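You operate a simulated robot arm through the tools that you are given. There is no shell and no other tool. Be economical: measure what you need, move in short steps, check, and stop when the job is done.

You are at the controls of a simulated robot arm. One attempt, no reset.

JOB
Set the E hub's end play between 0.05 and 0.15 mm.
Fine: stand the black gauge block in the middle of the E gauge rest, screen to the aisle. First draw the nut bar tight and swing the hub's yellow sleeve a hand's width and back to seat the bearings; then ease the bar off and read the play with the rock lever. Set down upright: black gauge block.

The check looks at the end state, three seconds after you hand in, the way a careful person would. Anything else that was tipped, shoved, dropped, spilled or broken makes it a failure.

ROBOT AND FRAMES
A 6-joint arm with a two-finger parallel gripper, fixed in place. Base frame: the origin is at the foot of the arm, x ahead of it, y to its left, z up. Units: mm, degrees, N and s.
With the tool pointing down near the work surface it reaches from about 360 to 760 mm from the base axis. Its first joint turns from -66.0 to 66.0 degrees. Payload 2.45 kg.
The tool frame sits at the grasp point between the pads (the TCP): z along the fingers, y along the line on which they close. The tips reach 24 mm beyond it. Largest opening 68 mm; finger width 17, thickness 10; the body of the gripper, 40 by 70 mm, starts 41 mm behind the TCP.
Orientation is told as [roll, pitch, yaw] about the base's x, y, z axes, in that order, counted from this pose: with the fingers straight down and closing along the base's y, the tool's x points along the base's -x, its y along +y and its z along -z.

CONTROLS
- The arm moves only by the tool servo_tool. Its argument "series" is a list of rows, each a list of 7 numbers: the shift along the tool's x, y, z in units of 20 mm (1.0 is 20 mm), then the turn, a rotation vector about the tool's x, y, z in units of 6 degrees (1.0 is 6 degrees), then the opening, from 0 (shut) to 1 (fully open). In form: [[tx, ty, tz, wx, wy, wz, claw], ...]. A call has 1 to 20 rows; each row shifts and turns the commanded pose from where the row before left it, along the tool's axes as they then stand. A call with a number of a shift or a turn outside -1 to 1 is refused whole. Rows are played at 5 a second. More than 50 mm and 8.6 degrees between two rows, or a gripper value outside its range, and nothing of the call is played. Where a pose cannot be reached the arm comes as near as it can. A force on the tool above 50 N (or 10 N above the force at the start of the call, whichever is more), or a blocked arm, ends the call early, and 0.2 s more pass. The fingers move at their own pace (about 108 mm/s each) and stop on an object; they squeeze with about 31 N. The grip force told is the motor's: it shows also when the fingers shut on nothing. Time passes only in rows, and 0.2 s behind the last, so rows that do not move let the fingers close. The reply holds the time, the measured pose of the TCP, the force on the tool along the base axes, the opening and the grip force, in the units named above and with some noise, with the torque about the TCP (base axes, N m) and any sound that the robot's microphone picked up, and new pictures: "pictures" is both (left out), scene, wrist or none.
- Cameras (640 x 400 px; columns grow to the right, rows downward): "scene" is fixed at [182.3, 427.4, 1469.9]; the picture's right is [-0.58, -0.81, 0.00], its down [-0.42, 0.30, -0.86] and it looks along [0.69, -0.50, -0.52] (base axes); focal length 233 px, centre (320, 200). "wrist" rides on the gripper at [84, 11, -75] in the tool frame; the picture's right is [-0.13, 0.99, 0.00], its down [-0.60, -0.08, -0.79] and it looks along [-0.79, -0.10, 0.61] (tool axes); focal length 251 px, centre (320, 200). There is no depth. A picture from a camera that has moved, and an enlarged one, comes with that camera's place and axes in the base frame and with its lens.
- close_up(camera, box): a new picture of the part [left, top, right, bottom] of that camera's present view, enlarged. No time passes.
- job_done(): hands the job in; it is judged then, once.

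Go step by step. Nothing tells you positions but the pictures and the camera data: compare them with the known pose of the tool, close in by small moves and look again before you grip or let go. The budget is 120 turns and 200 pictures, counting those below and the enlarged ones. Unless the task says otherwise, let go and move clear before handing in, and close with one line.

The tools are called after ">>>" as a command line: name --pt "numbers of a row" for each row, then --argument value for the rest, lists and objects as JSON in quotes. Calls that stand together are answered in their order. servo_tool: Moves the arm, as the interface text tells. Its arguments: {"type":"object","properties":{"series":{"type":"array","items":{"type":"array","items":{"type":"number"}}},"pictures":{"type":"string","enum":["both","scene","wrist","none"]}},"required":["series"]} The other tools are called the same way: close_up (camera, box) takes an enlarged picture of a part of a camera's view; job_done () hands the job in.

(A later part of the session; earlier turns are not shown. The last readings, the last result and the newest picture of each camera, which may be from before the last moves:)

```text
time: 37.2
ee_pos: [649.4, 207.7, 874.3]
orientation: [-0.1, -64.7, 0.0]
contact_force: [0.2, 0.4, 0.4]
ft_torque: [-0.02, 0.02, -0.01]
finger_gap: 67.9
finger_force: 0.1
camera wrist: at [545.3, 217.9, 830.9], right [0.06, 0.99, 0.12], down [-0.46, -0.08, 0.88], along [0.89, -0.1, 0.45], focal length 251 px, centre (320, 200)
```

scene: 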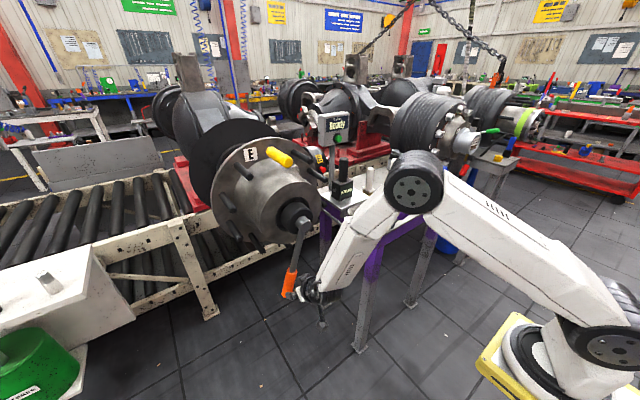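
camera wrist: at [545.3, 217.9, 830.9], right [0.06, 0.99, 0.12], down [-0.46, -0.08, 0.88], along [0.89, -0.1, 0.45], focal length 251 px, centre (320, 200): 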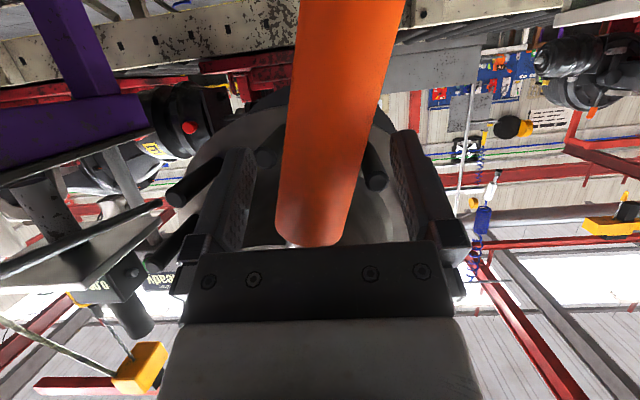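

>>> servo_tool --pt "-0.1 0.4 -0.05 0 0 0 1" --pt "-0.1 0.4 -0.05 0 0 0 1" --pt "-0.11 0.4 -0.05 0 0 0 1" --pt "-0.12 0.4 -0.06 0 0 0 1" --pt "-0.13 0.4 -0.06 0 0 0 1" --pt "0 0 0 0 0 0 1" --pictures "wrist"

>>> close_up --camera "scene" --box '[240, 140, 368, 308]'

```text
time: 38.6
ee_pos: [647.9, 248.4, 883.8]
orientation: [-0.2, -64.7, 0.0]
contact_force: [-7.7, -10.8, -0.2]
ft_torque: [0.08, -0.09, -0.28]
finger_gap: 67.9
finger_force: 0.1
camera wrist: at [545.0, 257.8, 841.5], right [0.06, 0.99, 0.12], down [-0.46, -0.08, 0.89], along [0.89, -0.1, 0.45], focal length 251 px, centre (320, 200)
```

wrist: 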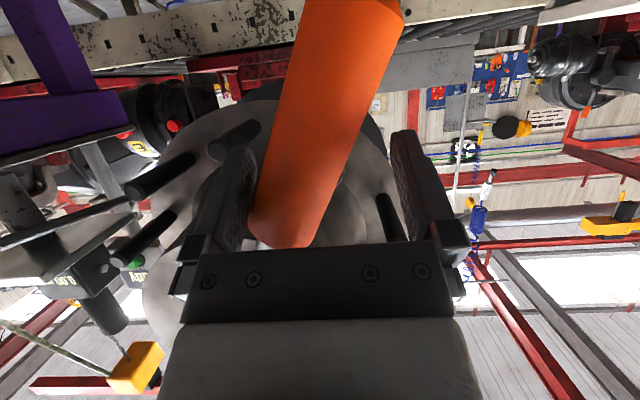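

```text
2.38 times, centred on (304, 224) of scene
camera zoom: at [182.1, 427.1, 1470.0], right [-0.58, -0.81, 0.0], down [-0.42, 0.3, -0.86], along [0.69, -0.5, -0.52], focal length 554 px, centre (358, 143)
```

zoom: 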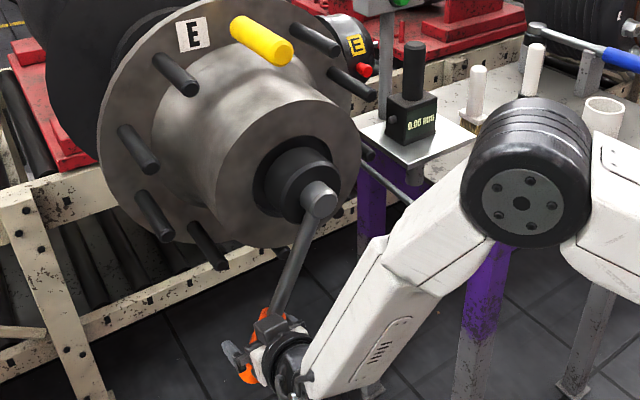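

>>> servo_tool --pt "-0.16 0.36 -0.07 0 0 0 1" --pt "-0.16 0.36 -0.07 0 0 0 1" --pt "-0.17 0.35 -0.08 0 0 0 1" --pt "-0.18 0.35 -0.08 0 0 0 1" --pt "-0.19 0.34 -0.09 0 0 0 1" --pt "0 0 0 0 0 0 1" --pictures "wrist"

>>> close_up --camera "scene" --box '[240, 140, 368, 308]'

```text
time: 39.2
ee_pos: [648.6, 250.6, 883.8]
orientation: [-0.5, -63.8, -1.0]
contact_force: [1.0, -5.3, 0.1]
ft_torque: [0.04, -0.01, 0.0]
finger_gap: 67.7
finger_force: 0.0
stopped in row 3: the force on the tool passed its limit at 54 N (the readings are from after the stop); the commanded pose is now the measured one
camera wrist: at [545.2, 262.3, 843.1], right [0.08, 0.99, 0.11], down [-0.45, -0.06, 0.89], along [0.89, -0.12, 0.44], focal length 251 px, centre (320, 200)
```

wrist: 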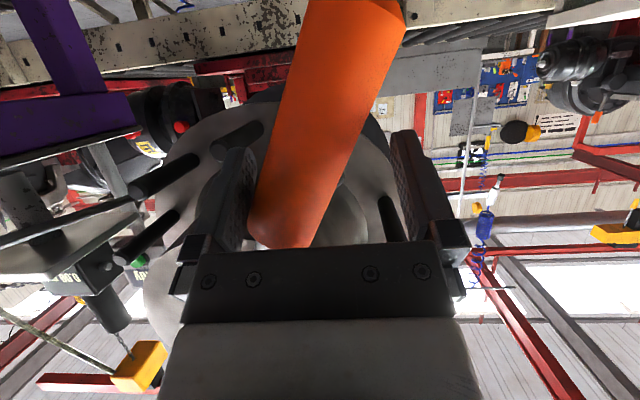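

```text
2.38 times, centred on (304, 224) of scene
camera zoom: at [182.3, 427.3, 1470.0], right [-0.58, -0.81, 0.0], down [-0.42, 0.3, -0.86], along [0.69, -0.5, -0.52], focal length 554 px, centre (358, 143)
```

zoom: 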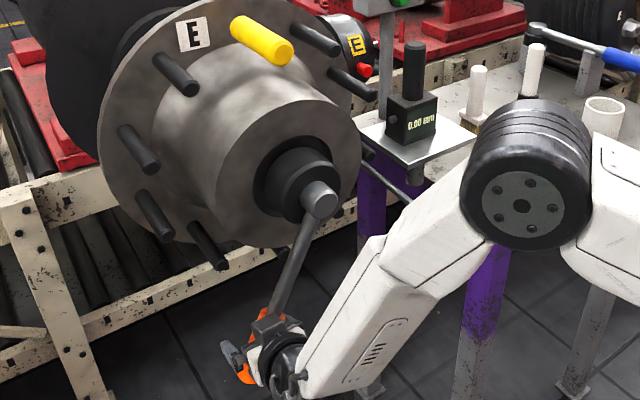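

>>> servo_tool --pt "0.37 -0.3 -0.79 0 0 0 1" --pt "0.37 0 -0.79 0 0 0 1" --pt "0.37 0 -0.79 0 0 0 1" --pt "0.37 0 -0.79 0 0 0 1" --pt "0 0 0 0 1 0 1" --pt "0 0 0 0 1 0 1" --pt "0 0 0 0 1 0 1" --pt "-0.7 -0.3 -0.7 0 0.1 0 1" --pt "-0.7 -0.3 -0.7 0 0 0 1" --pt "-0.7 -0.3 -0.7 0 0 0 1" --pt "-0.7 -0.3 -0.7 0 0 0 1" --pt "-0.7 -0.3 -0.7 0 0 0 1" --pt "-0.7 -0.3 -0.7 0 0 0 1" --pt "-0.7 -0.3 -0.7 0 0 0 1" --pt "-0.7 -0.3 -0.7 0 0 0 1" --pt "-0.7 -0.3 -0.7 0 0 0 1" --pt "-0.7 -0.3 -0.7 0 0 0 1" --pt "-0.7 -0.3 -0.7 0 0 0 1" --pt "-0.7 -0.3 -0.7 0 0 0 1" --pt "-0.7 -0.3 -0.7 0 0 0 1" --pictures "wrist"

```text
time: 43.5
ee_pos: [574.1, 169.5, 1144.0]
orientation: [-0.4, -45.3, -1.0]
contact_force: [0.3, -0.7, 0.1]
ft_torque: [0.0, 0.04, -0.03]
finger_gap: 67.9
finger_force: 0.1
camera wrist: at [462.3, 181.6, 1137.7], right [0.12, 0.99, 0.09], down [-0.14, -0.07, 0.99], along [0.98, -0.13, 0.13], focal length 251 px, centre (320, 200)
```

wrist: 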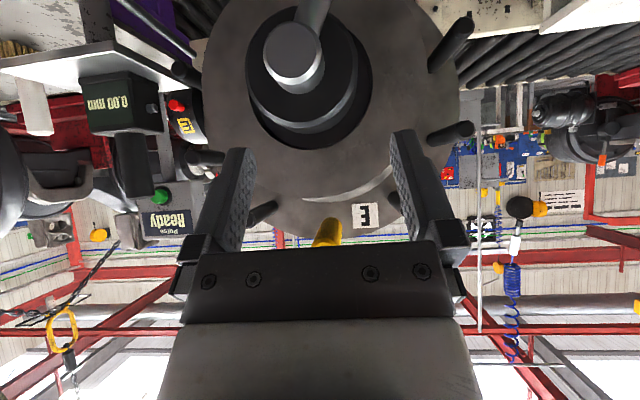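

>>> servo_tool --pt "-0.89 -0.08 -0.064 0 0 0 1" --pt "-0.89 -0.08 -0.064 0 0 0 1" --pt "-0.89 -0.08 -0.064 0 0 0 1" --pt "-0.89 -0.08 -0.064 0 0 0 1" --pt "-0.89 -0.08 -0.064 0 0 0 1" --pt "-0.89 -0.08 -0.064 0 0 0 1" --pt "-0.89 -0.08 -0.064 0 0 0 1" --pt "-0.89 -0.08 -0.064 0 0 0 1" --pt "-0.89 -0.08 -0.064 0 0 0 1" --pt "-0.89 -0.08 -0.064 0 0 0 1" --pictures "both"

>>> close_up --camera "scene" --box '[240, 110, 368, 238]'

```text
time: 45.6
ee_pos: [690.0, 152.4, 1279.0]
orientation: [-0.2, -45.2, -1.1]
contact_force: [0.3, -0.2, 0.3]
ft_torque: [0.02, -0.03, -0.01]
finger_gap: 67.8
finger_force: 0.1
camera wrist: at [577.9, 165.1, 1273.2], right [0.11, 0.99, 0.09], down [-0.14, -0.07, 0.99], along [0.98, -0.13, 0.13], focal length 251 px, centre (320, 200)
```

scene: 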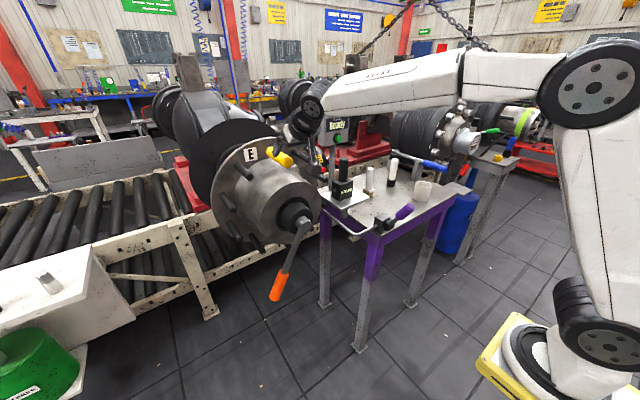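
wrist: 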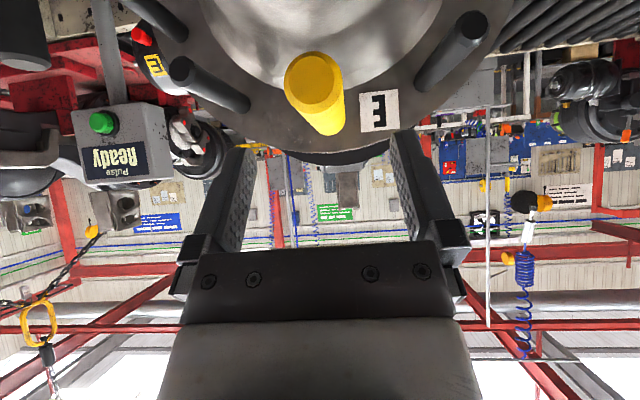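

```text
3.12 times, centred on (304, 174) of scene
camera zoom: at [182.3, 427.4, 1469.9], right [-0.58, -0.81, 0.0], down [-0.42, 0.3, -0.86], along [0.69, -0.5, -0.52], focal length 728 px, centre (370, 281)
```

zoom: 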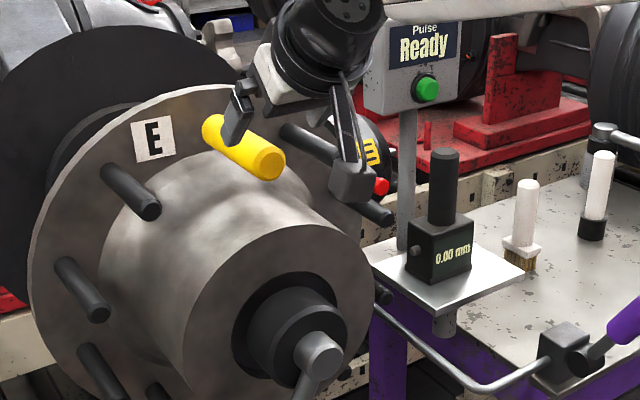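

>>> servo_tool --pt "-0.036 -0.05 0.814 0 0 0 1" --pt "-0.036 -0.05 0.814 0 0 0 1" --pt "-0.036 -0.05 0.814 0 0 0 1" --pt "-0.036 -0.05 0.814 0 0 0 1" --pt "-0.036 -0.05 0.814 0 0 0 1" --pictures "wrist"

>>> close_up --camera "scene" --box '[240, 110, 368, 238]'

```text
time: 46.9
ee_pos: [750.7, 143.6, 1223.8]
orientation: [-0.4, -45.3, -1.1]
contact_force: [0.4, 0.8, 0.4]
ft_torque: [-0.03, -0.02, 0.0]
finger_gap: 67.9
finger_force: 0.0
camera wrist: at [638.9, 156.2, 1217.6], right [0.11, 0.99, 0.09], down [-0.14, -0.07, 0.99], along [0.98, -0.13, 0.13], focal length 251 px, centre (320, 200)
```

wrist: 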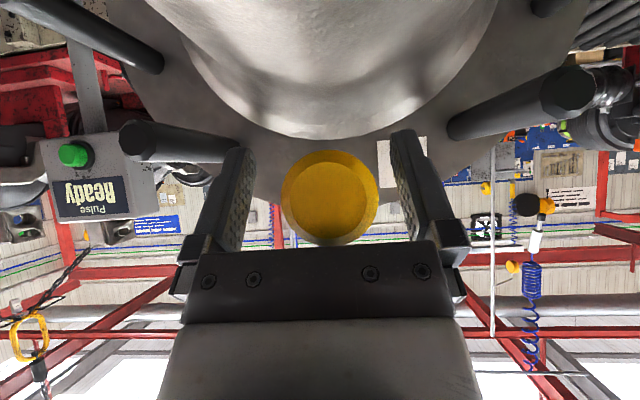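

```text
3.12 times, centred on (304, 174) of scene
camera zoom: at [182.3, 427.4, 1469.9], right [-0.58, -0.81, 0.0], down [-0.42, 0.3, -0.86], along [0.69, -0.5, -0.52], focal length 728 px, centre (370, 281)
```

zoom: 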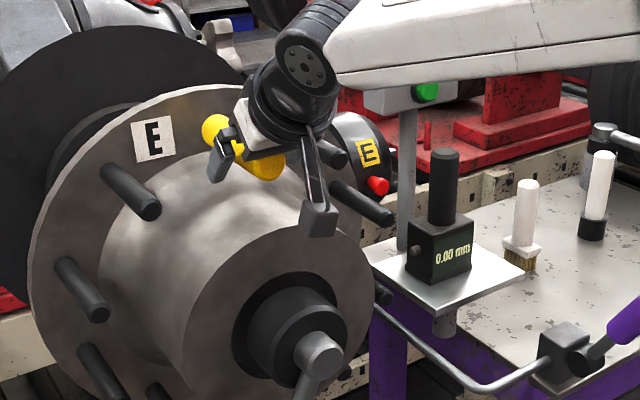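

>>> servo_tool --pt "0 -0.4 0 0 0 0 1" --pt "0 -0.4 0 0 0 0 1" --pt "0.007 -0.435 0.007 0 0 0 1" --pt "0.024 -0.43 0.024 0 0 0 1" --pt "0.04 -0.43 0.04 0 0 0 1" --pt "0.057 -0.425 0.057 0 0 0 1" --pt "0.07 -0.42 0.07 0 0 0 1" --pictures "wrist"

>>> close_up --camera "scene" --box '[240, 110, 368, 238]'

```text
time: 48.5
ee_pos: [751.2, 85.2, 1219.6]
orientation: [-0.5, -45.2, -1.2]
contact_force: [-0.5, 0.6, 1.2]
ft_torque: [-0.05, -0.01, 0.0]
finger_gap: 68.0
finger_force: 0.1
camera wrist: at [638.8, 97.1, 1212.6], right [0.12, 0.99, 0.09], down [-0.14, -0.07, 0.99], along [0.98, -0.13, 0.13], focal length 251 px, centre (320, 200)
```

wrist: 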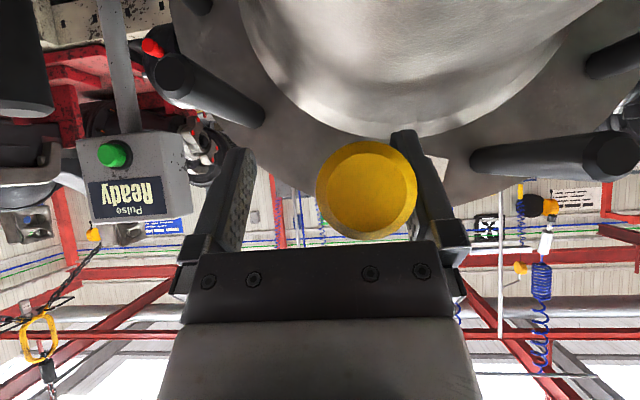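

```text
3.12 times, centred on (304, 174) of scene
camera zoom: at [182.3, 427.4, 1469.9], right [-0.58, -0.81, 0.0], down [-0.42, 0.3, -0.86], along [0.69, -0.5, -0.52], focal length 728 px, centre (370, 281)
```

zoom: 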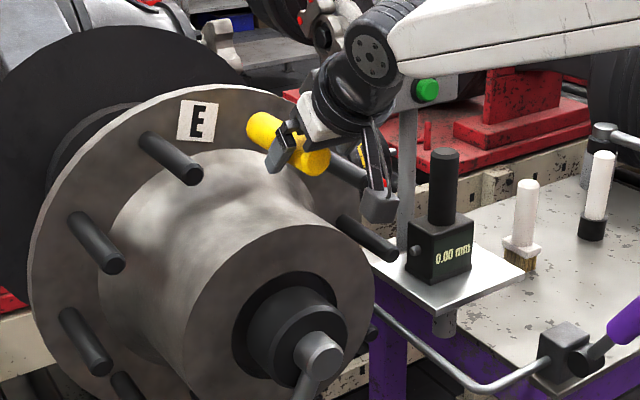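

>>> servo_tool --pt "0.088 -0.415 0.088 0 0 0 1" --pt "0.1 -0.41 0.1 0 0 0 1" --pt "0.117 -0.4 0.117 0 0 0 1" --pt "0.13 -0.39 0.13 0 0 0 1" --pt "0.147 -0.38 0.147 0 0 0 1" --pt "0.16 -0.37 0.16 0 0 0 1" --pt "0.173 -0.36 0.173 0 0 0 1" --pt "0.18 -0.35 0.18 0 0 0 1" --pictures "wrist"

>>> close_up --camera "scene" --box '[240, 110, 368, 238]'

```text
time: 50.2
ee_pos: [748.4, 22.9, 1188.3]
orientation: [-0.5, -45.2, -1.2]
contact_force: [-0.5, 1.5, -0.1]
ft_torque: [0.0, 0.01, 0.04]
finger_gap: 67.9
finger_force: 0.1
camera wrist: at [636.7, 35.7, 1182.1], right [0.12, 0.99, 0.09], down [-0.14, -0.07, 0.99], along [0.98, -0.13, 0.13], focal length 251 px, centre (320, 200)
```

wrist: 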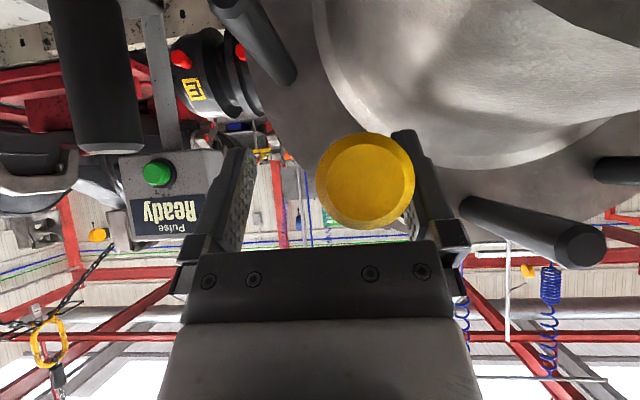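

```text
3.12 times, centred on (304, 174) of scene
camera zoom: at [182.3, 427.4, 1469.9], right [-0.58, -0.81, 0.0], down [-0.42, 0.3, -0.86], along [0.69, -0.5, -0.52], focal length 728 px, centre (370, 281)
```

zoom: 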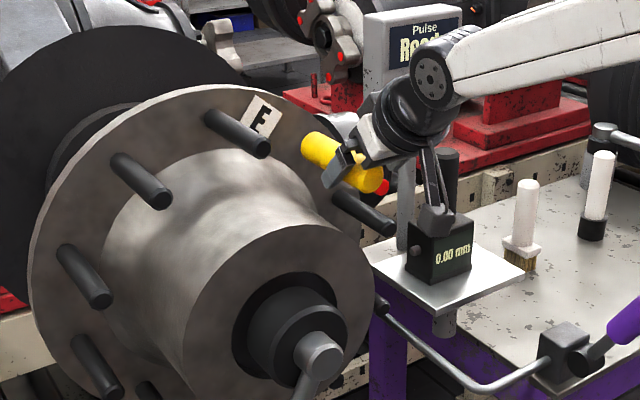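

>>> servo_tool --pt "0 0.42 0 0 0 0 1" --pt "0 0.42 0 0 0 0 1" --pt "0 0.42 0 0 0 0 1" --pt "0 0.3 0 0 0 0 1" --pt "-0.187 0.345 -0.187 0 0 0 1" --pt "-0.173 0.36 -0.173 0 0 0 1" --pt "-0.16 0.37 -0.16 0 0 0 1" --pt "-0.147 0.38 -0.147 0 0 0 1" --pt "-0.13 0.39 -0.13 0 0 0 1" --pt "-0.117 0.4 -0.117 0 0 0 1" --pt "-0.1 0.41 -0.1 0 0 0 1" --pt "-0.088 0.415 -0.088 0 0 0 1" --pt "-0.07 0.42 -0.07 0 0 0 1" --pt "-0.057 0.425 -0.057 0 0 0 1" --pt "-0.04 0.43 -0.04 0 0 0 1" --pt "-0.024 0.43 -0.024 0 0 0 1" --pt "-0.007 0.435 -0.007 0 0 0 1" --pt "0 0 0 0 0 0 1" --pictures "wrist"

>>> close_up --camera "scene" --box '[240, 110, 368, 238]'

```text
time: 54.0
ee_pos: [751.3, 160.9, 1224.5]
orientation: [-0.3, -45.2, -1.3]
contact_force: [0.0, -3.4, 1.0]
ft_torque: [0.01, -0.05, -0.01]
finger_gap: 67.9
finger_force: 0.0
camera wrist: at [639.7, 173.2, 1217.9], right [0.11, 0.99, 0.09], down [-0.14, -0.07, 0.99], along [0.98, -0.13, 0.13], focal length 251 px, centre (320, 200)
```

wrist: 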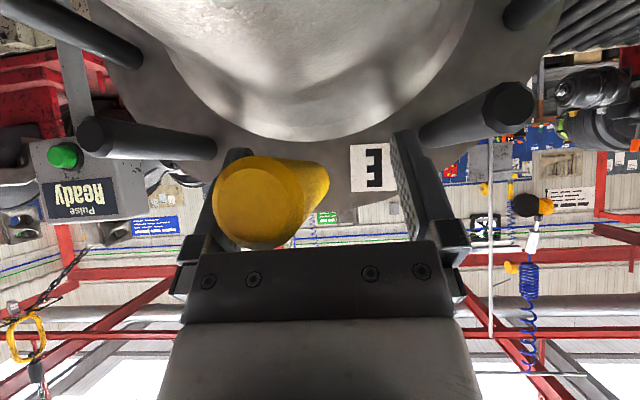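

```text
3.12 times, centred on (304, 174) of scene
camera zoom: at [182.3, 427.3, 1470.0], right [-0.58, -0.81, 0.0], down [-0.42, 0.3, -0.86], along [0.69, -0.5, -0.52], focal length 728 px, centre (370, 281)
```

zoom: 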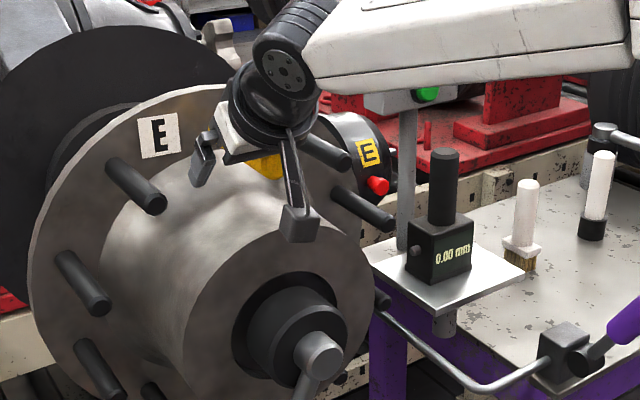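

>>> servo_tool --pt "0 0.3 0 0 0 0 1" --pt "0 -0.4 0 0 0 0 1" --pt "0 -0.5 0 0 0 0 1" --pt "0 0 -0.8 0 0 0 1" --pt "0 0 -0.9 0 0 0 1" --pt "0 0 -1 0 0 0 1" --pt "0 0 -1 0 0 0 1" --pt "0 0 -1 0 0 0 1" --pictures "wrist"

>>> close_up --camera "scene" --box '[210, 110, 370, 310]'

>>> close_up --camera "scene" --box '[330, 170, 420, 240]'

```text
time: 55.9
ee_pos: [685.2, 150.4, 1292.9]
orientation: [-0.3, -45.2, -1.2]
contact_force: [0.8, -0.1, 0.1]
ft_torque: [-0.02, 0.01, -0.01]
finger_gap: 67.8
finger_force: 0.2
camera wrist: at [573.7, 162.3, 1286.2], right [0.11, 0.99, 0.09], down [-0.14, -0.07, 0.99], along [0.98, -0.13, 0.13], focal length 251 px, centre (320, 200)
```

wrist: 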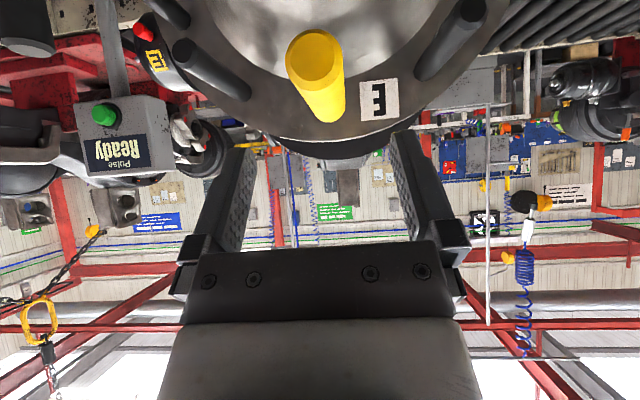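

```text
2.00 times, centred on (290, 210) of scene
camera zoom: at [182.3, 427.4, 1469.9], right [-0.58, -0.81, 0.0], down [-0.42, 0.3, -0.86], along [0.69, -0.5, -0.52], focal length 466 px, centre (380, 180)
```

zoom: 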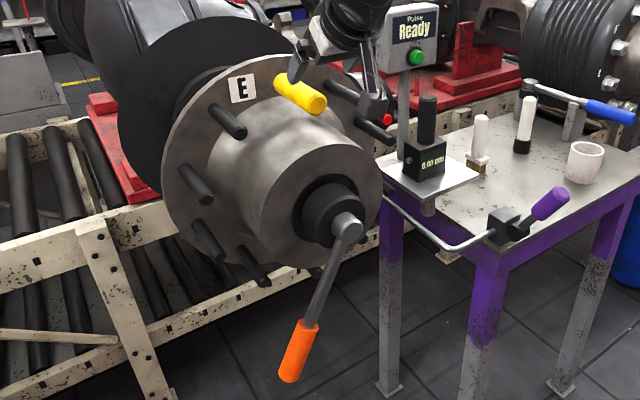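

```text
5.71 times, centred on (375, 205) of scene
camera zoom: at [182.3, 427.4, 1469.9], right [-0.58, -0.81, 0.0], down [-0.42, 0.3, -0.86], along [0.69, -0.5, -0.52], focal length 1330 px, centre (6, 171)
```

zoom: 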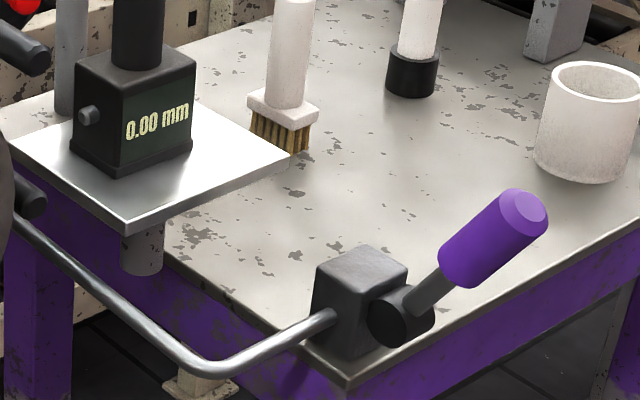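

>>> servo_tool --pt "0.919 0.25 0.141 0 0 0 1" --pt "0.919 0.25 0.141 0 0 0 1" --pt "0.919 0.25 0.141 0 0 0 1" --pt "0.919 0.25 0.141 0 0 0 1" --pt "0.919 0.25 0.141 0 0 0 1" --pt "0.919 0.25 0.141 0 0 0 1" --pt "0.919 0.25 0.141 0 0 0 1" --pt "0.919 0.25 0.141 0 0 0 1" --pt "0.919 0.25 0.141 0 0 0 1" --pt "0.919 0.25 0.141 0 0 0 1" --pictures "none"

>>> servo_tool --pt "0.7 0.13 0.7 0 0 0 1" --pt "0.7 0.13 0.7 0 0 0 1" --pt "0.7 0.13 0.7 0 0 0 1" --pt "0.7 0.13 0.7 0 0 0 1" --pt "0.7 0.13 0.7 0 0 0 1" --pt "0.7 0.13 0.7 0 0 0 1" --pt "0.7 0.13 0.7 0 0 0 1" --pt "0.7 0.13 0.7 0 0 0 1" --pt "0.7 0.13 0.7 0 0 0 1" --pt "0.7 0.13 0.7 0 0 0 1" --pt "0.7 0.13 0.7 0 0 0 1" --pt "0.7 0.13 0.7 0 0 0 1" --pt "0.7 0.13 0.7 0 0 0 1" --pt "0 0 0 0 -1 0 1" --pt "0 0 0 0 -1 0 1" --pt "0 0 0 0 -1 0 1" --pt "0 0 0 0 -0.3 0 1" --pictures "wrist"

```text
time: 58.0
ee_pos: [575.5, 202.1, 1141.6]
orientation: [-0.3, -45.2, -1.2]
contact_force: [-0.2, 0.5, 0.5]
ft_torque: [0.0, 0.0, 0.02]
finger_gap: 68.0
finger_force: 0.0
```

```text
time: 61.6
ee_pos: [578.4, 233.3, 883.1]
orientation: [-0.5, -65.2, -1.0]
contact_force: [0.1, 0.3, 1.0]
ft_torque: [0.0, -0.03, -0.02]
finger_gap: 67.9
finger_force: 0.1
camera wrist: at [475.3, 245.5, 839.0], right [0.08, 0.99, 0.11], down [-0.47, -0.06, 0.88], along [0.88, -0.12, 0.46], focal length 251 px, centre (320, 200)
```

wrist: 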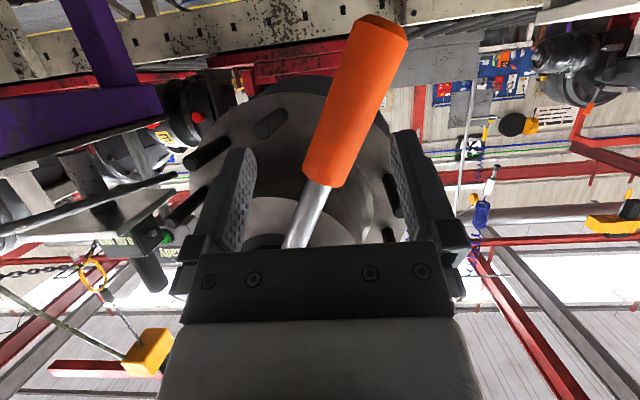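

>>> servo_tool --pt "-0.37 0 0.79 0 0 0 1" --pt "-0.37 0 0.79 0 0 0 1" --pt "-0.37 0 0.79 0 0 0 1" --pt "-0.37 0 0.79 0 0 0 1" --pt "0.12 -0.4 0.05 0 0 0 1" --pt "0.12 -0.4 0.05 0 0 0 1" --pt "0.1 -0.4 0.045 0 0 0 1" --pt "0.1 -0.4 0.045 0 0 0 1" --pt "0.08 -0.4 0.04 0 0 0 1" --pt "0.08 -0.4 0.04 0 0 0 1" --pt "0.07 -0.4 0.03 0 0 0 1" --pt "0.06 -0.4 0.03 0 0 0 1" --pt "0 0 0 0 0 0 1" --pictures "wrist"

>>> close_up --camera "scene" --box '[210, 110, 370, 310]'

```text
time: 64.5
ee_pos: [646.7, 168.6, 867.1]
orientation: [-0.6, -65.0, -0.9]
contact_force: [3.6, 6.4, -1.8]
ft_torque: [-0.04, 0.01, -0.07]
finger_gap: 67.8
finger_force: 0.1
camera wrist: at [543.9, 180.4, 823.6], right [0.08, 0.99, 0.11], down [-0.47, -0.06, 0.88], along [0.88, -0.12, 0.46], focal length 251 px, centre (320, 200)
```

wrist: 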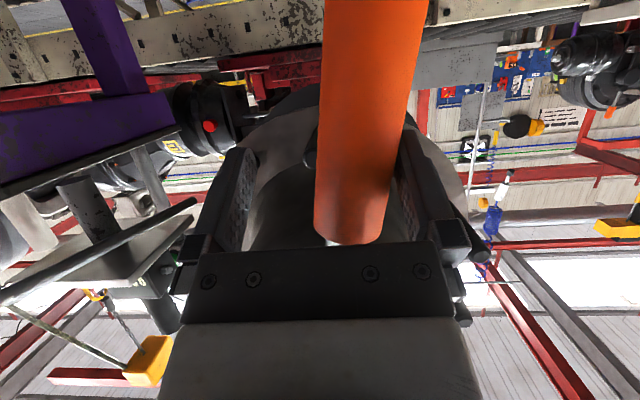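

```text
2.00 times, centred on (290, 210) of scene
camera zoom: at [182.4, 427.6, 1469.9], right [-0.58, -0.81, 0.0], down [-0.42, 0.3, -0.86], along [0.69, -0.5, -0.52], focal length 466 px, centre (380, 180)
```

zoom: 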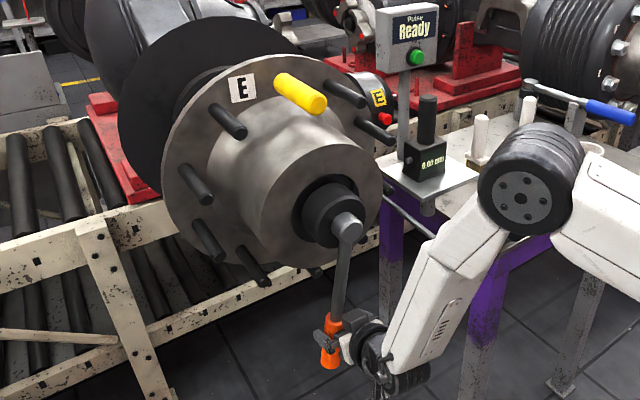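

>>> servo_tool --pt "0 0.7 0 0 0 0 1" --pt "0.37 0 -0.79 0 0 0 1" --pt "0.37 0 -0.79 0 0 0 1" --pt "0.37 0 -0.79 0 0 0 1" --pt "0.37 0 -0.79 0 0 0 1" --pt "0 0 0 0 1 0 1" --pt "0 0 0 0 1 0 1" --pt "0 0 0 0 1 0 1" --pt "-0.707 0 -0.707 0 0.33 0 1" --pt "-0.707 0 -0.707 0 0 0 1" --pt "-0.707 0 -0.707 0 0 0 1" --pt "-0.707 0 -0.707 0 0 0 1" --pt "-0.707 0 -0.707 0 0 0 1" --pt "-0.707 0 -0.707 0 0 0 1" --pt "-0.707 0 -0.707 0 0 0 1" --pt "-0.707 0 -0.707 0 0 0 1" --pt "-0.707 0 -0.707 0 0 0 1" --pt "-0.707 0 -0.707 0 0 0 1" --pt "-0.707 0 -0.707 0 0 0 1" --pt "-0.707 0 -0.707 0 0 0 1" --pictures "none"

>>> close_up --camera "scene" --box '[210, 110, 370, 310]'

```text
time: 68.7
ee_pos: [590.9, 199.5, 1114.5]
orientation: [-0.5, -45.1, -1.1]
contact_force: [0.3, -0.1, -0.3]
ft_torque: [0.04, 0.03, -0.01]
finger_gap: 67.9
finger_force: 0.0
out of reach, approached as far as the arm can: row 4, 5
```

```text
2.00 times, centred on (290, 210) of scene
camera zoom: at [182.3, 427.4, 1469.9], right [-0.58, -0.81, 0.0], down [-0.42, 0.3, -0.86], along [0.69, -0.5, -0.52], focal length 466 px, centre (380, 180)
```

zoom: 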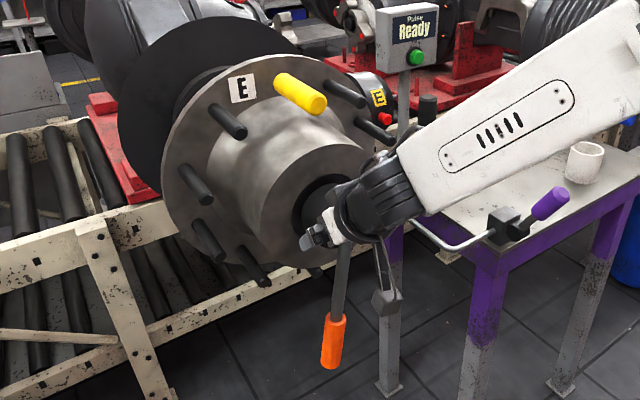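

>>> servo_tool --pt "0.32 0 -1 0 0 0 1" --pt "0.32 0 -1 0 0 0 1" --pt "0.32 0 -1 0 0 0 1" --pt "0.32 -0.5 -1 0 0 0 1" --pt "0.32 -0.9 -1 0 0 0 1" --pt "0 -1 0 0 0 0 1" --pt "0 -1 0 0 0 0 1" --pt "0 -1 0 0 0 0 1" --pt "0 -1 0 0 0 0 1" --pt "0 -1 0 0 0 0 1" --pt "0 -1 0 0 0 0 1" --pt "0 -1 0 0 0 0 1" --pt "0 -1 0 0 0 0 1" --pt "0 -1 0 0 0 0 1" --pt "0 -1 0 0 0 0 1" --pt "0 -1 0 0 0 0 1" --pt "0 -1 0 0 0 0 1" --pt "0 -1 0 0 0 0 1" --pt "0 -1 0 0 0 0 1" --pt "0 -1 0 0 0 0 1" --pictures "none"

>>> servo_tool --pt "0 -1 0 0 0.8 0 1" --pt "0 -1 0 0 0.8 0 1" --pt "0 -0.85 0 0 0.75 0 1" --pt "0 0 0 0.08 0 0.18 1" --pictures "both"

```text
time: 72.8
ee_pos: [488.5, -125.0, 1163.6]
orientation: [-0.2, -45.2, -1.2]
contact_force: [-0.3, -0.4, -0.4]
ft_torque: [-0.02, 0.01, -0.02]
finger_gap: 68.3
finger_force: 0.0
```

```text
time: 73.8
ee_pos: [489.7, -181.4, 1163.3]
orientation: [-0.1, -30.9, -2.5]
contact_force: [0.1, -0.9, 0.1]
ft_torque: [0.01, 0.03, -0.01]
finger_gap: 68.0
finger_force: 0.0
camera wrist: at [379.4, -167.7, 1185.8], right [0.15, 0.99, 0.06], down [0.11, -0.08, 0.99], along [0.98, -0.15, -0.12], focal length 251 px, centre (320, 200)
```

scene: 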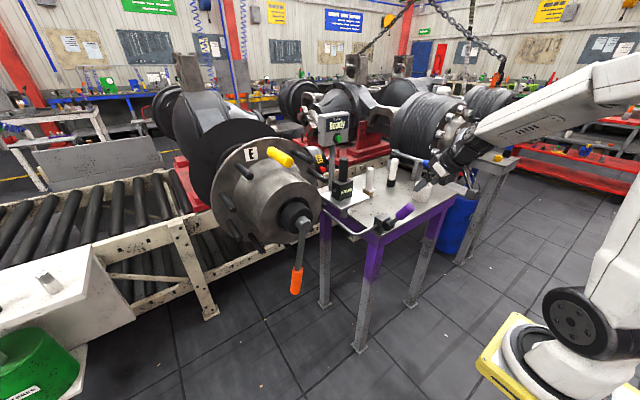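
wrist: 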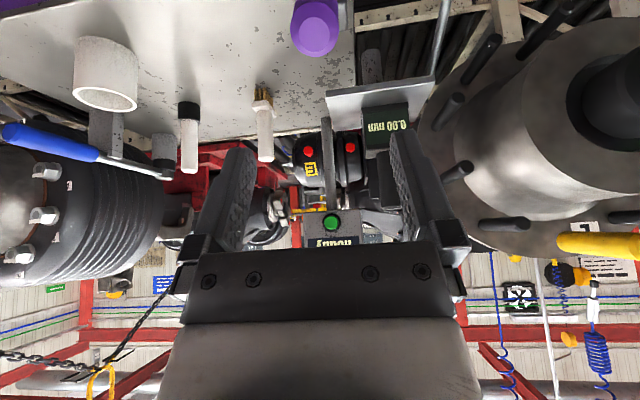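

>>> servo_tool --pt "0.343 -0.08 0.96 0 0 -0.14 1" --pt "0.343 -0.08 0.96 0 0 -0.14 1" --pt "0.343 -0.08 0.96 0 0 -0.14 1" --pictures "wrist"

>>> close_up --camera "scene" --box '[330, 150, 458, 250]'

```text
time: 74.7
ee_pos: [502.7, -188.2, 1101.7]
orientation: [-1.7, -30.9, 0.5]
contact_force: [-0.4, 0.1, -0.1]
ft_torque: [0.01, -0.01, 0.04]
finger_gap: 68.0
finger_force: 0.0
camera wrist: at [392.2, -176.7, 1124.2], right [0.12, 0.99, 0.04], down [0.11, -0.05, 0.99], along [0.99, -0.11, -0.11], focal length 251 px, centre (320, 200)
```

wrist: 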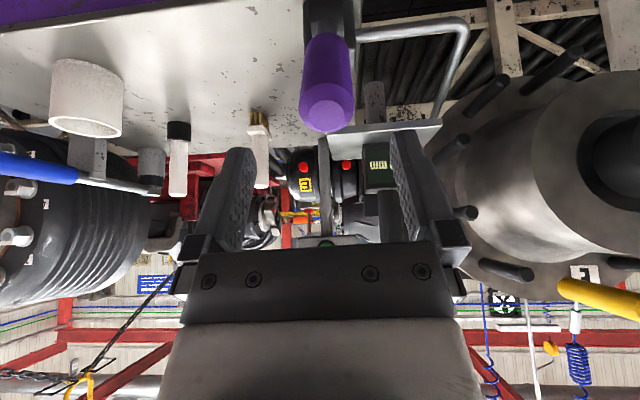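

```text
4.00 times, centred on (394, 200) of scene
camera zoom: at [182.3, 427.4, 1469.9], right [-0.58, -0.81, 0.0], down [-0.42, 0.3, -0.86], along [0.69, -0.5, -0.52], focal length 931 px, centre (24, 200)
```

zoom: 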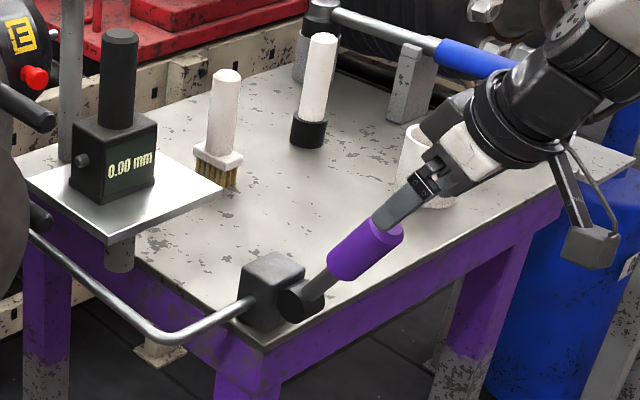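

>>> servo_tool --pt "-0.06 0.02 0.95 0 0 0 1" --pt "-0.06 0.02 0.95 0 0 0 1" --pt "-0.06 0.02 0.95 0 0 0 1" --pt "-0.06 0 0.95 0 0 0 1" --pictures "wrist"

>>> close_up --camera "scene" --box '[330, 150, 458, 250]'

```text
time: 75.7
ee_pos: [545.2, -191.7, 1042.7]
orientation: [-1.7, -31.0, 0.4]
contact_force: [0.8, 0.3, -0.2]
ft_torque: [0.02, 0.0, 0.03]
finger_gap: 67.9
finger_force: 0.0
camera wrist: at [434.7, -180.9, 1065.2], right [0.12, 0.99, 0.04], down [0.11, -0.06, 0.99], along [0.99, -0.11, -0.11], focal length 251 px, centre (320, 200)
```

wrist: 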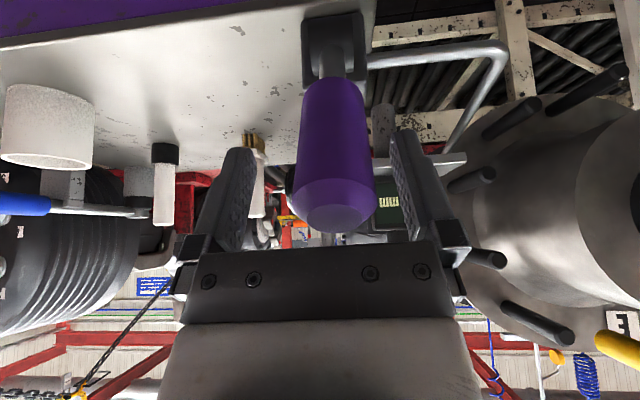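

```text
4.00 times, centred on (394, 200) of scene
camera zoom: at [182.3, 427.4, 1469.9], right [-0.58, -0.81, 0.0], down [-0.42, 0.3, -0.86], along [0.69, -0.5, -0.52], focal length 931 px, centre (24, 200)
```

zoom: 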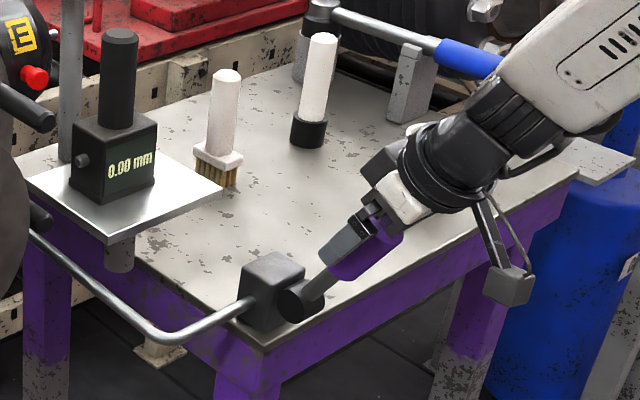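

>>> servo_tool --pt "0 0.15 0 0 0 0 1" --pt "0 0 0 0 0 0 0.3" --pt "0 0 0 0 0 0 0.3" --pt "0 0 0 0 0 0 0.3" --pictures "wrist"

>>> close_up --camera "wrist" --box '[260, 0, 420, 100]'

```text
time: 76.7
ee_pos: [545.8, -185.8, 1043.9]
orientation: [-1.3, -30.9, 0.5]
contact_force: [5.5, 24.6, 2.1]
ft_torque: [1.4, -0.6, 0.48]
finger_gap: 32.2
finger_force: 44.6
camera wrist: at [434.7, -174.7, 1065.1], right [0.11, 0.99, 0.05], down [0.11, -0.06, 0.99], along [0.99, -0.11, -0.12], focal length 251 px, centre (320, 200)
```

wrist: 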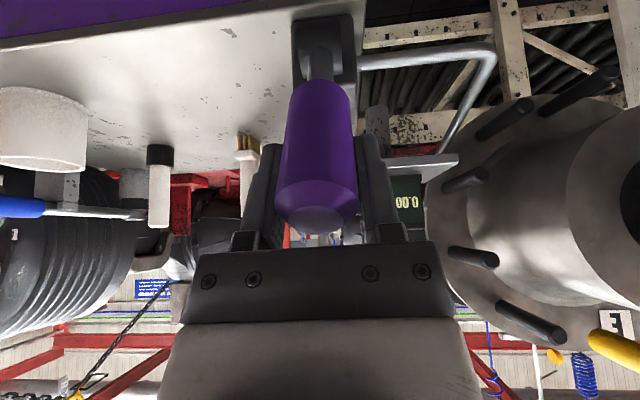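

```text
4.00 times, centred on (340, 50) of wrist
camera zoom: at [434.7, -174.7, 1065.1], right [0.11, 0.99, 0.05], down [0.11, -0.06, 0.99], along [0.99, -0.11, -0.12], focal length 1006 px, centre (240, 800)
```

zoom: 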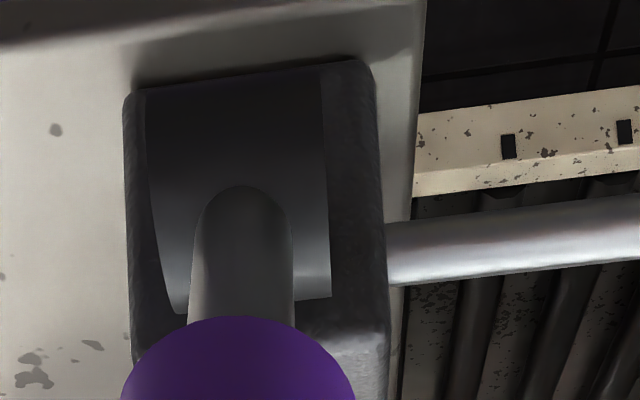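

>>> servo_tool --pt "0 0.2 0 0 0 0 0.3" --pt "-0.2 0 0 0 0.3 0 0.3" --pt "-0.2 0 0 0 0.3 0 0.3" --pt "0 0 0 0 0 0 0.3" --pictures "none"

>>> close_up --camera "scene" --box '[320, 160, 420, 240]'

```text
time: 77.7
ee_pos: [547.4, -185.6, 1043.0]
orientation: [-1.6, -27.2, 0.1]
contact_force: [-26.8, -26.6, -10.7]
ft_torque: [1.15, 0.2, 0.71]
finger_gap: 32.1
finger_force: 44.7
```

```text
5.00 times, centred on (370, 200) of scene
camera zoom: at [181.7, 426.4, 1470.3], right [-0.58, -0.81, 0.0], down [-0.42, 0.3, -0.86], along [0.69, -0.5, -0.52], focal length 1164 px, centre (70, 200)
```

zoom: 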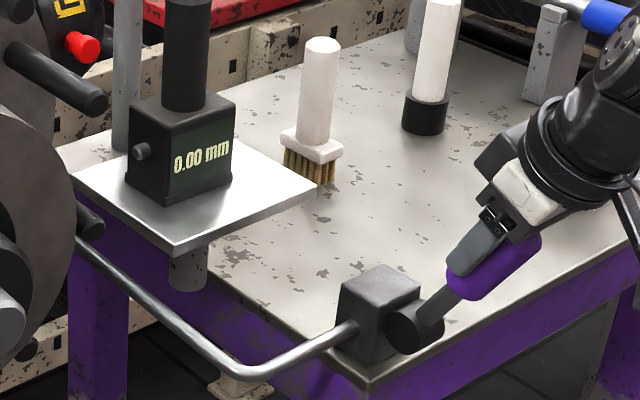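

>>> servo_tool --pt "0.2 -0.1 0 0 -0.3 0 0.3" --pt "0.2 0 0 0 -0.3 0 0.3" --pt "0.2 0 0 0 -0.3 0 0.3" --pt "0.2 0 0 0 -0.3 0 0.3" --pt "0 0 0 0 0 0 0.3" --pictures "none"

>>> close_up --camera "scene" --box '[320, 160, 420, 240]'

```text
time: 78.8
ee_pos: [539.6, -185.1, 1040.7]
orientation: [-1.9, -34.9, 0.6]
contact_force: [-8.1, -13.7, 24.3]
ft_torque: [1.21, -0.54, 0.89]
finger_gap: 31.3
finger_force: 44.7
```

```text
5.00 times, centred on (370, 200) of scene
camera zoom: at [181.6, 427.1, 1470.1], right [-0.58, -0.81, 0.0], down [-0.42, 0.3, -0.86], along [0.69, -0.5, -0.52], focal length 1164 px, centre (70, 200)
```

zoom: 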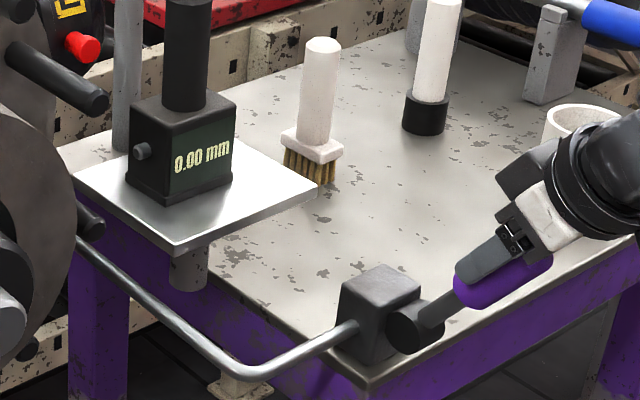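

>>> servo_tool --pt "0.2 0 -0.1 0 -0.3 0 0.3" --pt "0.25 0 -0.08 0 -0.35 0 0.3" --pt "0.25 0 -0.05 0 -0.35 0 0.3" --pt "0.25 0 -0.03 0 -0.35 0 0.3" --pt "0 0 0 0 0 0 0.3" --pictures "none"

>>> close_up --camera "scene" --box '[320, 160, 420, 240]'

```text
time: 79.7
ee_pos: [525.7, -184.6, 1031.8]
orientation: [-1.6, -41.1, 0.5]
contact_force: [16.3, -11.8, -15.9]
ft_torque: [1.39, -0.27, 1.3]
finger_gap: 31.2
finger_force: 44.1
stopped in row 4: the force on the tool passed its limit at 51 N (the readings are from after the stop); the commanded pose is now the measured one
```

```text
5.00 times, centred on (370, 200) of scene
camera zoom: at [183.1, 426.9, 1470.0], right [-0.58, -0.81, 0.0], down [-0.42, 0.3, -0.85], along [0.69, -0.5, -0.52], focal length 1164 px, centre (70, 200)
```

zoom: 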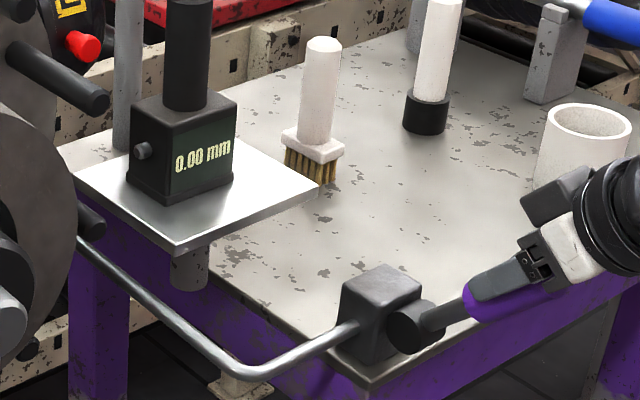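

>>> servo_tool --pt "0 0.1 0.1 0 0 0 0.3" --pt "0.2 0 0.02 0 -0.3 0 0.3" --pt "0.2 0 0.02 0 -0.3 0 0.3" --pt "0 0 0 0 0 0 0.3" --pictures "none"

>>> close_up --camera "scene" --box '[320, 160, 420, 240]'

```text
time: 80.7
ee_pos: [519.6, -184.3, 1025.8]
orientation: [-1.9, -45.0, 0.7]
contact_force: [-8.2, -32.3, 14.3]
ft_torque: [0.92, -0.27, 1.03]
finger_gap: 31.4
finger_force: 44.4
```

```text
5.00 times, centred on (370, 200) of scene
camera zoom: at [181.8, 426.4, 1470.3], right [-0.58, -0.81, 0.0], down [-0.42, 0.3, -0.86], along [0.69, -0.5, -0.52], focal length 1164 px, centre (70, 200)
```

zoom: 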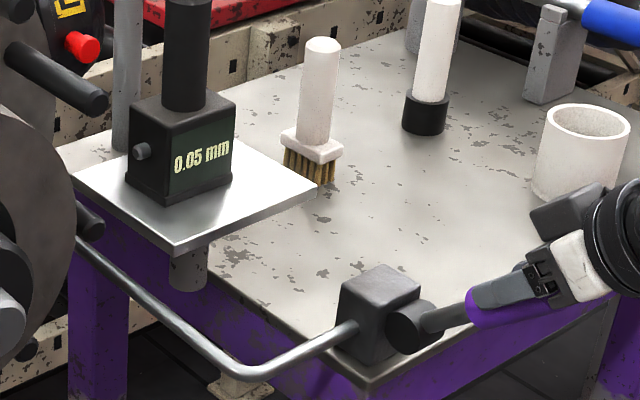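

>>> servo_tool --pt "0 -0.15 -0.08 0 0 0 0.3" --pt "0.2 0 0 0 -0.3 0 0.3" --pt "0.2 0 0 0 -0.3 0 0.3" --pt "0 0 0 0 0 0 0.3" --pictures "none"

>>> close_up --camera "scene" --box '[320, 160, 420, 240]'

```text
time: 81.7
ee_pos: [515.1, -184.3, 1020.2]
orientation: [-2.0, -48.8, 1.3]
contact_force: [-0.1, -15.2, 15.5]
ft_torque: [1.32, -1.22, 0.99]
finger_gap: 30.8
finger_force: 44.4
```

```text
5.00 times, centred on (370, 200) of scene
camera zoom: at [182.0, 427.0, 1470.1], right [-0.58, -0.81, 0.0], down [-0.42, 0.3, -0.86], along [0.69, -0.5, -0.52], focal length 1164 px, centre (70, 200)
```

zoom: 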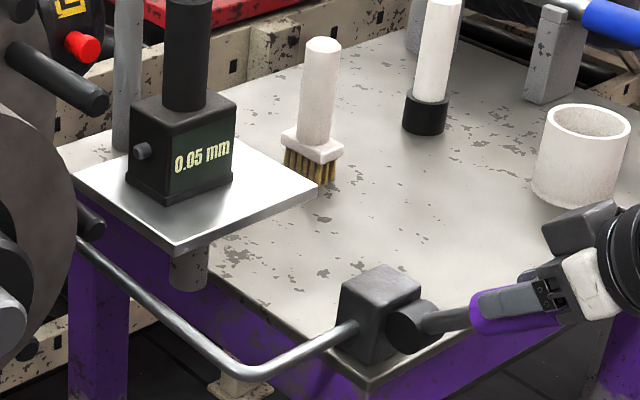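

>>> servo_tool --pt "-0.215 0 0 0 0.33 0 0.3" --pt "-0.215 0 0 0 0.33 0 0.3" --pt "-0.215 0 0 0 0.33 0 0.3" --pt "-0.215 0 0 0 0.33 0 0.3" --pt "-0.215 0 0 0 0.33 0 0.3" --pt "-0.215 0 0 0 0.33 0 0.3" --pt "-0.215 0 0 0 0.33 0 0.3" --pt "-0.215 0 0 0 0.33 0 0.3" --pt "-0.215 0 0 0 0.33 0 0.3" --pt "0 0 0 0 0 0 0.3" --pictures "none"

>>> close_up --camera "scene" --box '[320, 160, 420, 240]'

```text
time: 83.9
ee_pos: [542.6, -185.4, 1042.1]
orientation: [-1.3, -30.3, 0.3]
contact_force: [17.6, -14.1, -31.0]
ft_torque: [1.39, -0.15, 0.86]
finger_gap: 30.9
finger_force: 44.2
```

```text
5.00 times, centred on (370, 200) of scene
camera zoom: at [183.4, 426.7, 1470.0], right [-0.58, -0.81, 0.0], down [-0.42, 0.3, -0.85], along [0.69, -0.5, -0.52], focal length 1164 px, centre (70, 200)
```

zoom: 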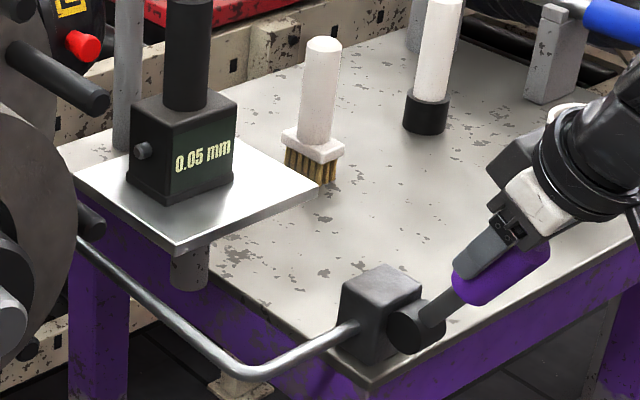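

>>> servo_tool --pt "-0.1 0 0.12 0 0.1 0 0.3" --pt "-0.15 0 0 0 0.2 0 0.3" --pt "-0.15 0 0 0 0.2 0 0.3" --pt "0 0 0 0 0 0 0.3" --pictures "none"

>>> close_up --camera "scene" --box '[320, 160, 420, 240]'

```text
time: 84.9
ee_pos: [549.7, -185.2, 1045.5]
orientation: [-1.3, -27.2, 0.1]
contact_force: [-18.8, -4.5, -11.7]
ft_torque: [1.49, -0.2, 0.66]
finger_gap: 30.6
finger_force: 43.9
```

```text
5.00 times, centred on (370, 200) of scene
camera zoom: at [181.9, 427.1, 1470.1], right [-0.58, -0.81, 0.0], down [-0.42, 0.3, -0.86], along [0.69, -0.5, -0.52], focal length 1164 px, centre (70, 200)
```

zoom: 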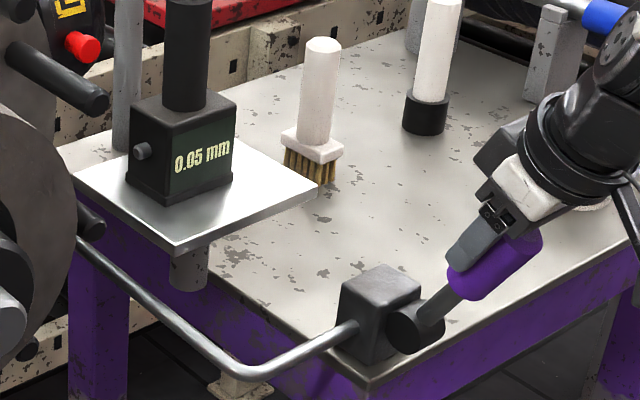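

>>> servo_tool --pt "0.1 0 0 0 -0.1 0 0.3" --pt "0 0 0 0 0 0 1" --pt "0 0 0 0 0 0 1" --pt "0 0 -0.7 0 0 0 1" --pt "0 0 -1 0 0 0 1" --pt "0 0 -1 0 0 0 1" --pt "0 0 -1 0 0 0 1" --pt "0 0 -1 0 0 0 1" --pictures "none"

>>> close_up --camera "scene" --box '[290, 110, 450, 310]'

```text
time: 86.7
ee_pos: [506.2, -183.6, 1129.5]
orientation: [-1.6, -28.2, 0.3]
contact_force: [0.5, -0.5, 0.3]
ft_torque: [0.0, 0.02, -0.01]
finger_gap: 67.9
finger_force: 0.1
```

```text
2.00 times, centred on (370, 210) of scene
camera zoom: at [182.3, 427.4, 1469.9], right [-0.58, -0.81, 0.0], down [-0.42, 0.3, -0.86], along [0.69, -0.5, -0.52], focal length 466 px, centre (220, 180)
```

zoom: 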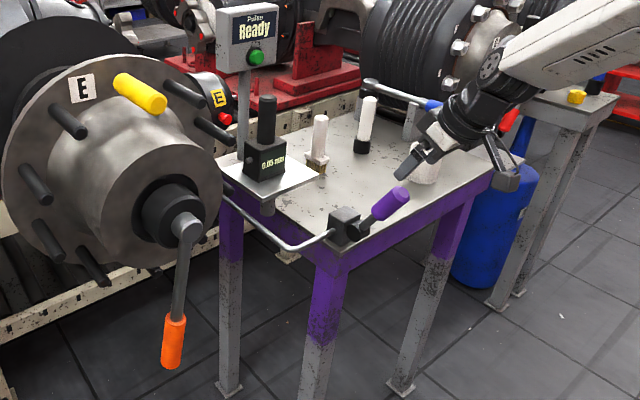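

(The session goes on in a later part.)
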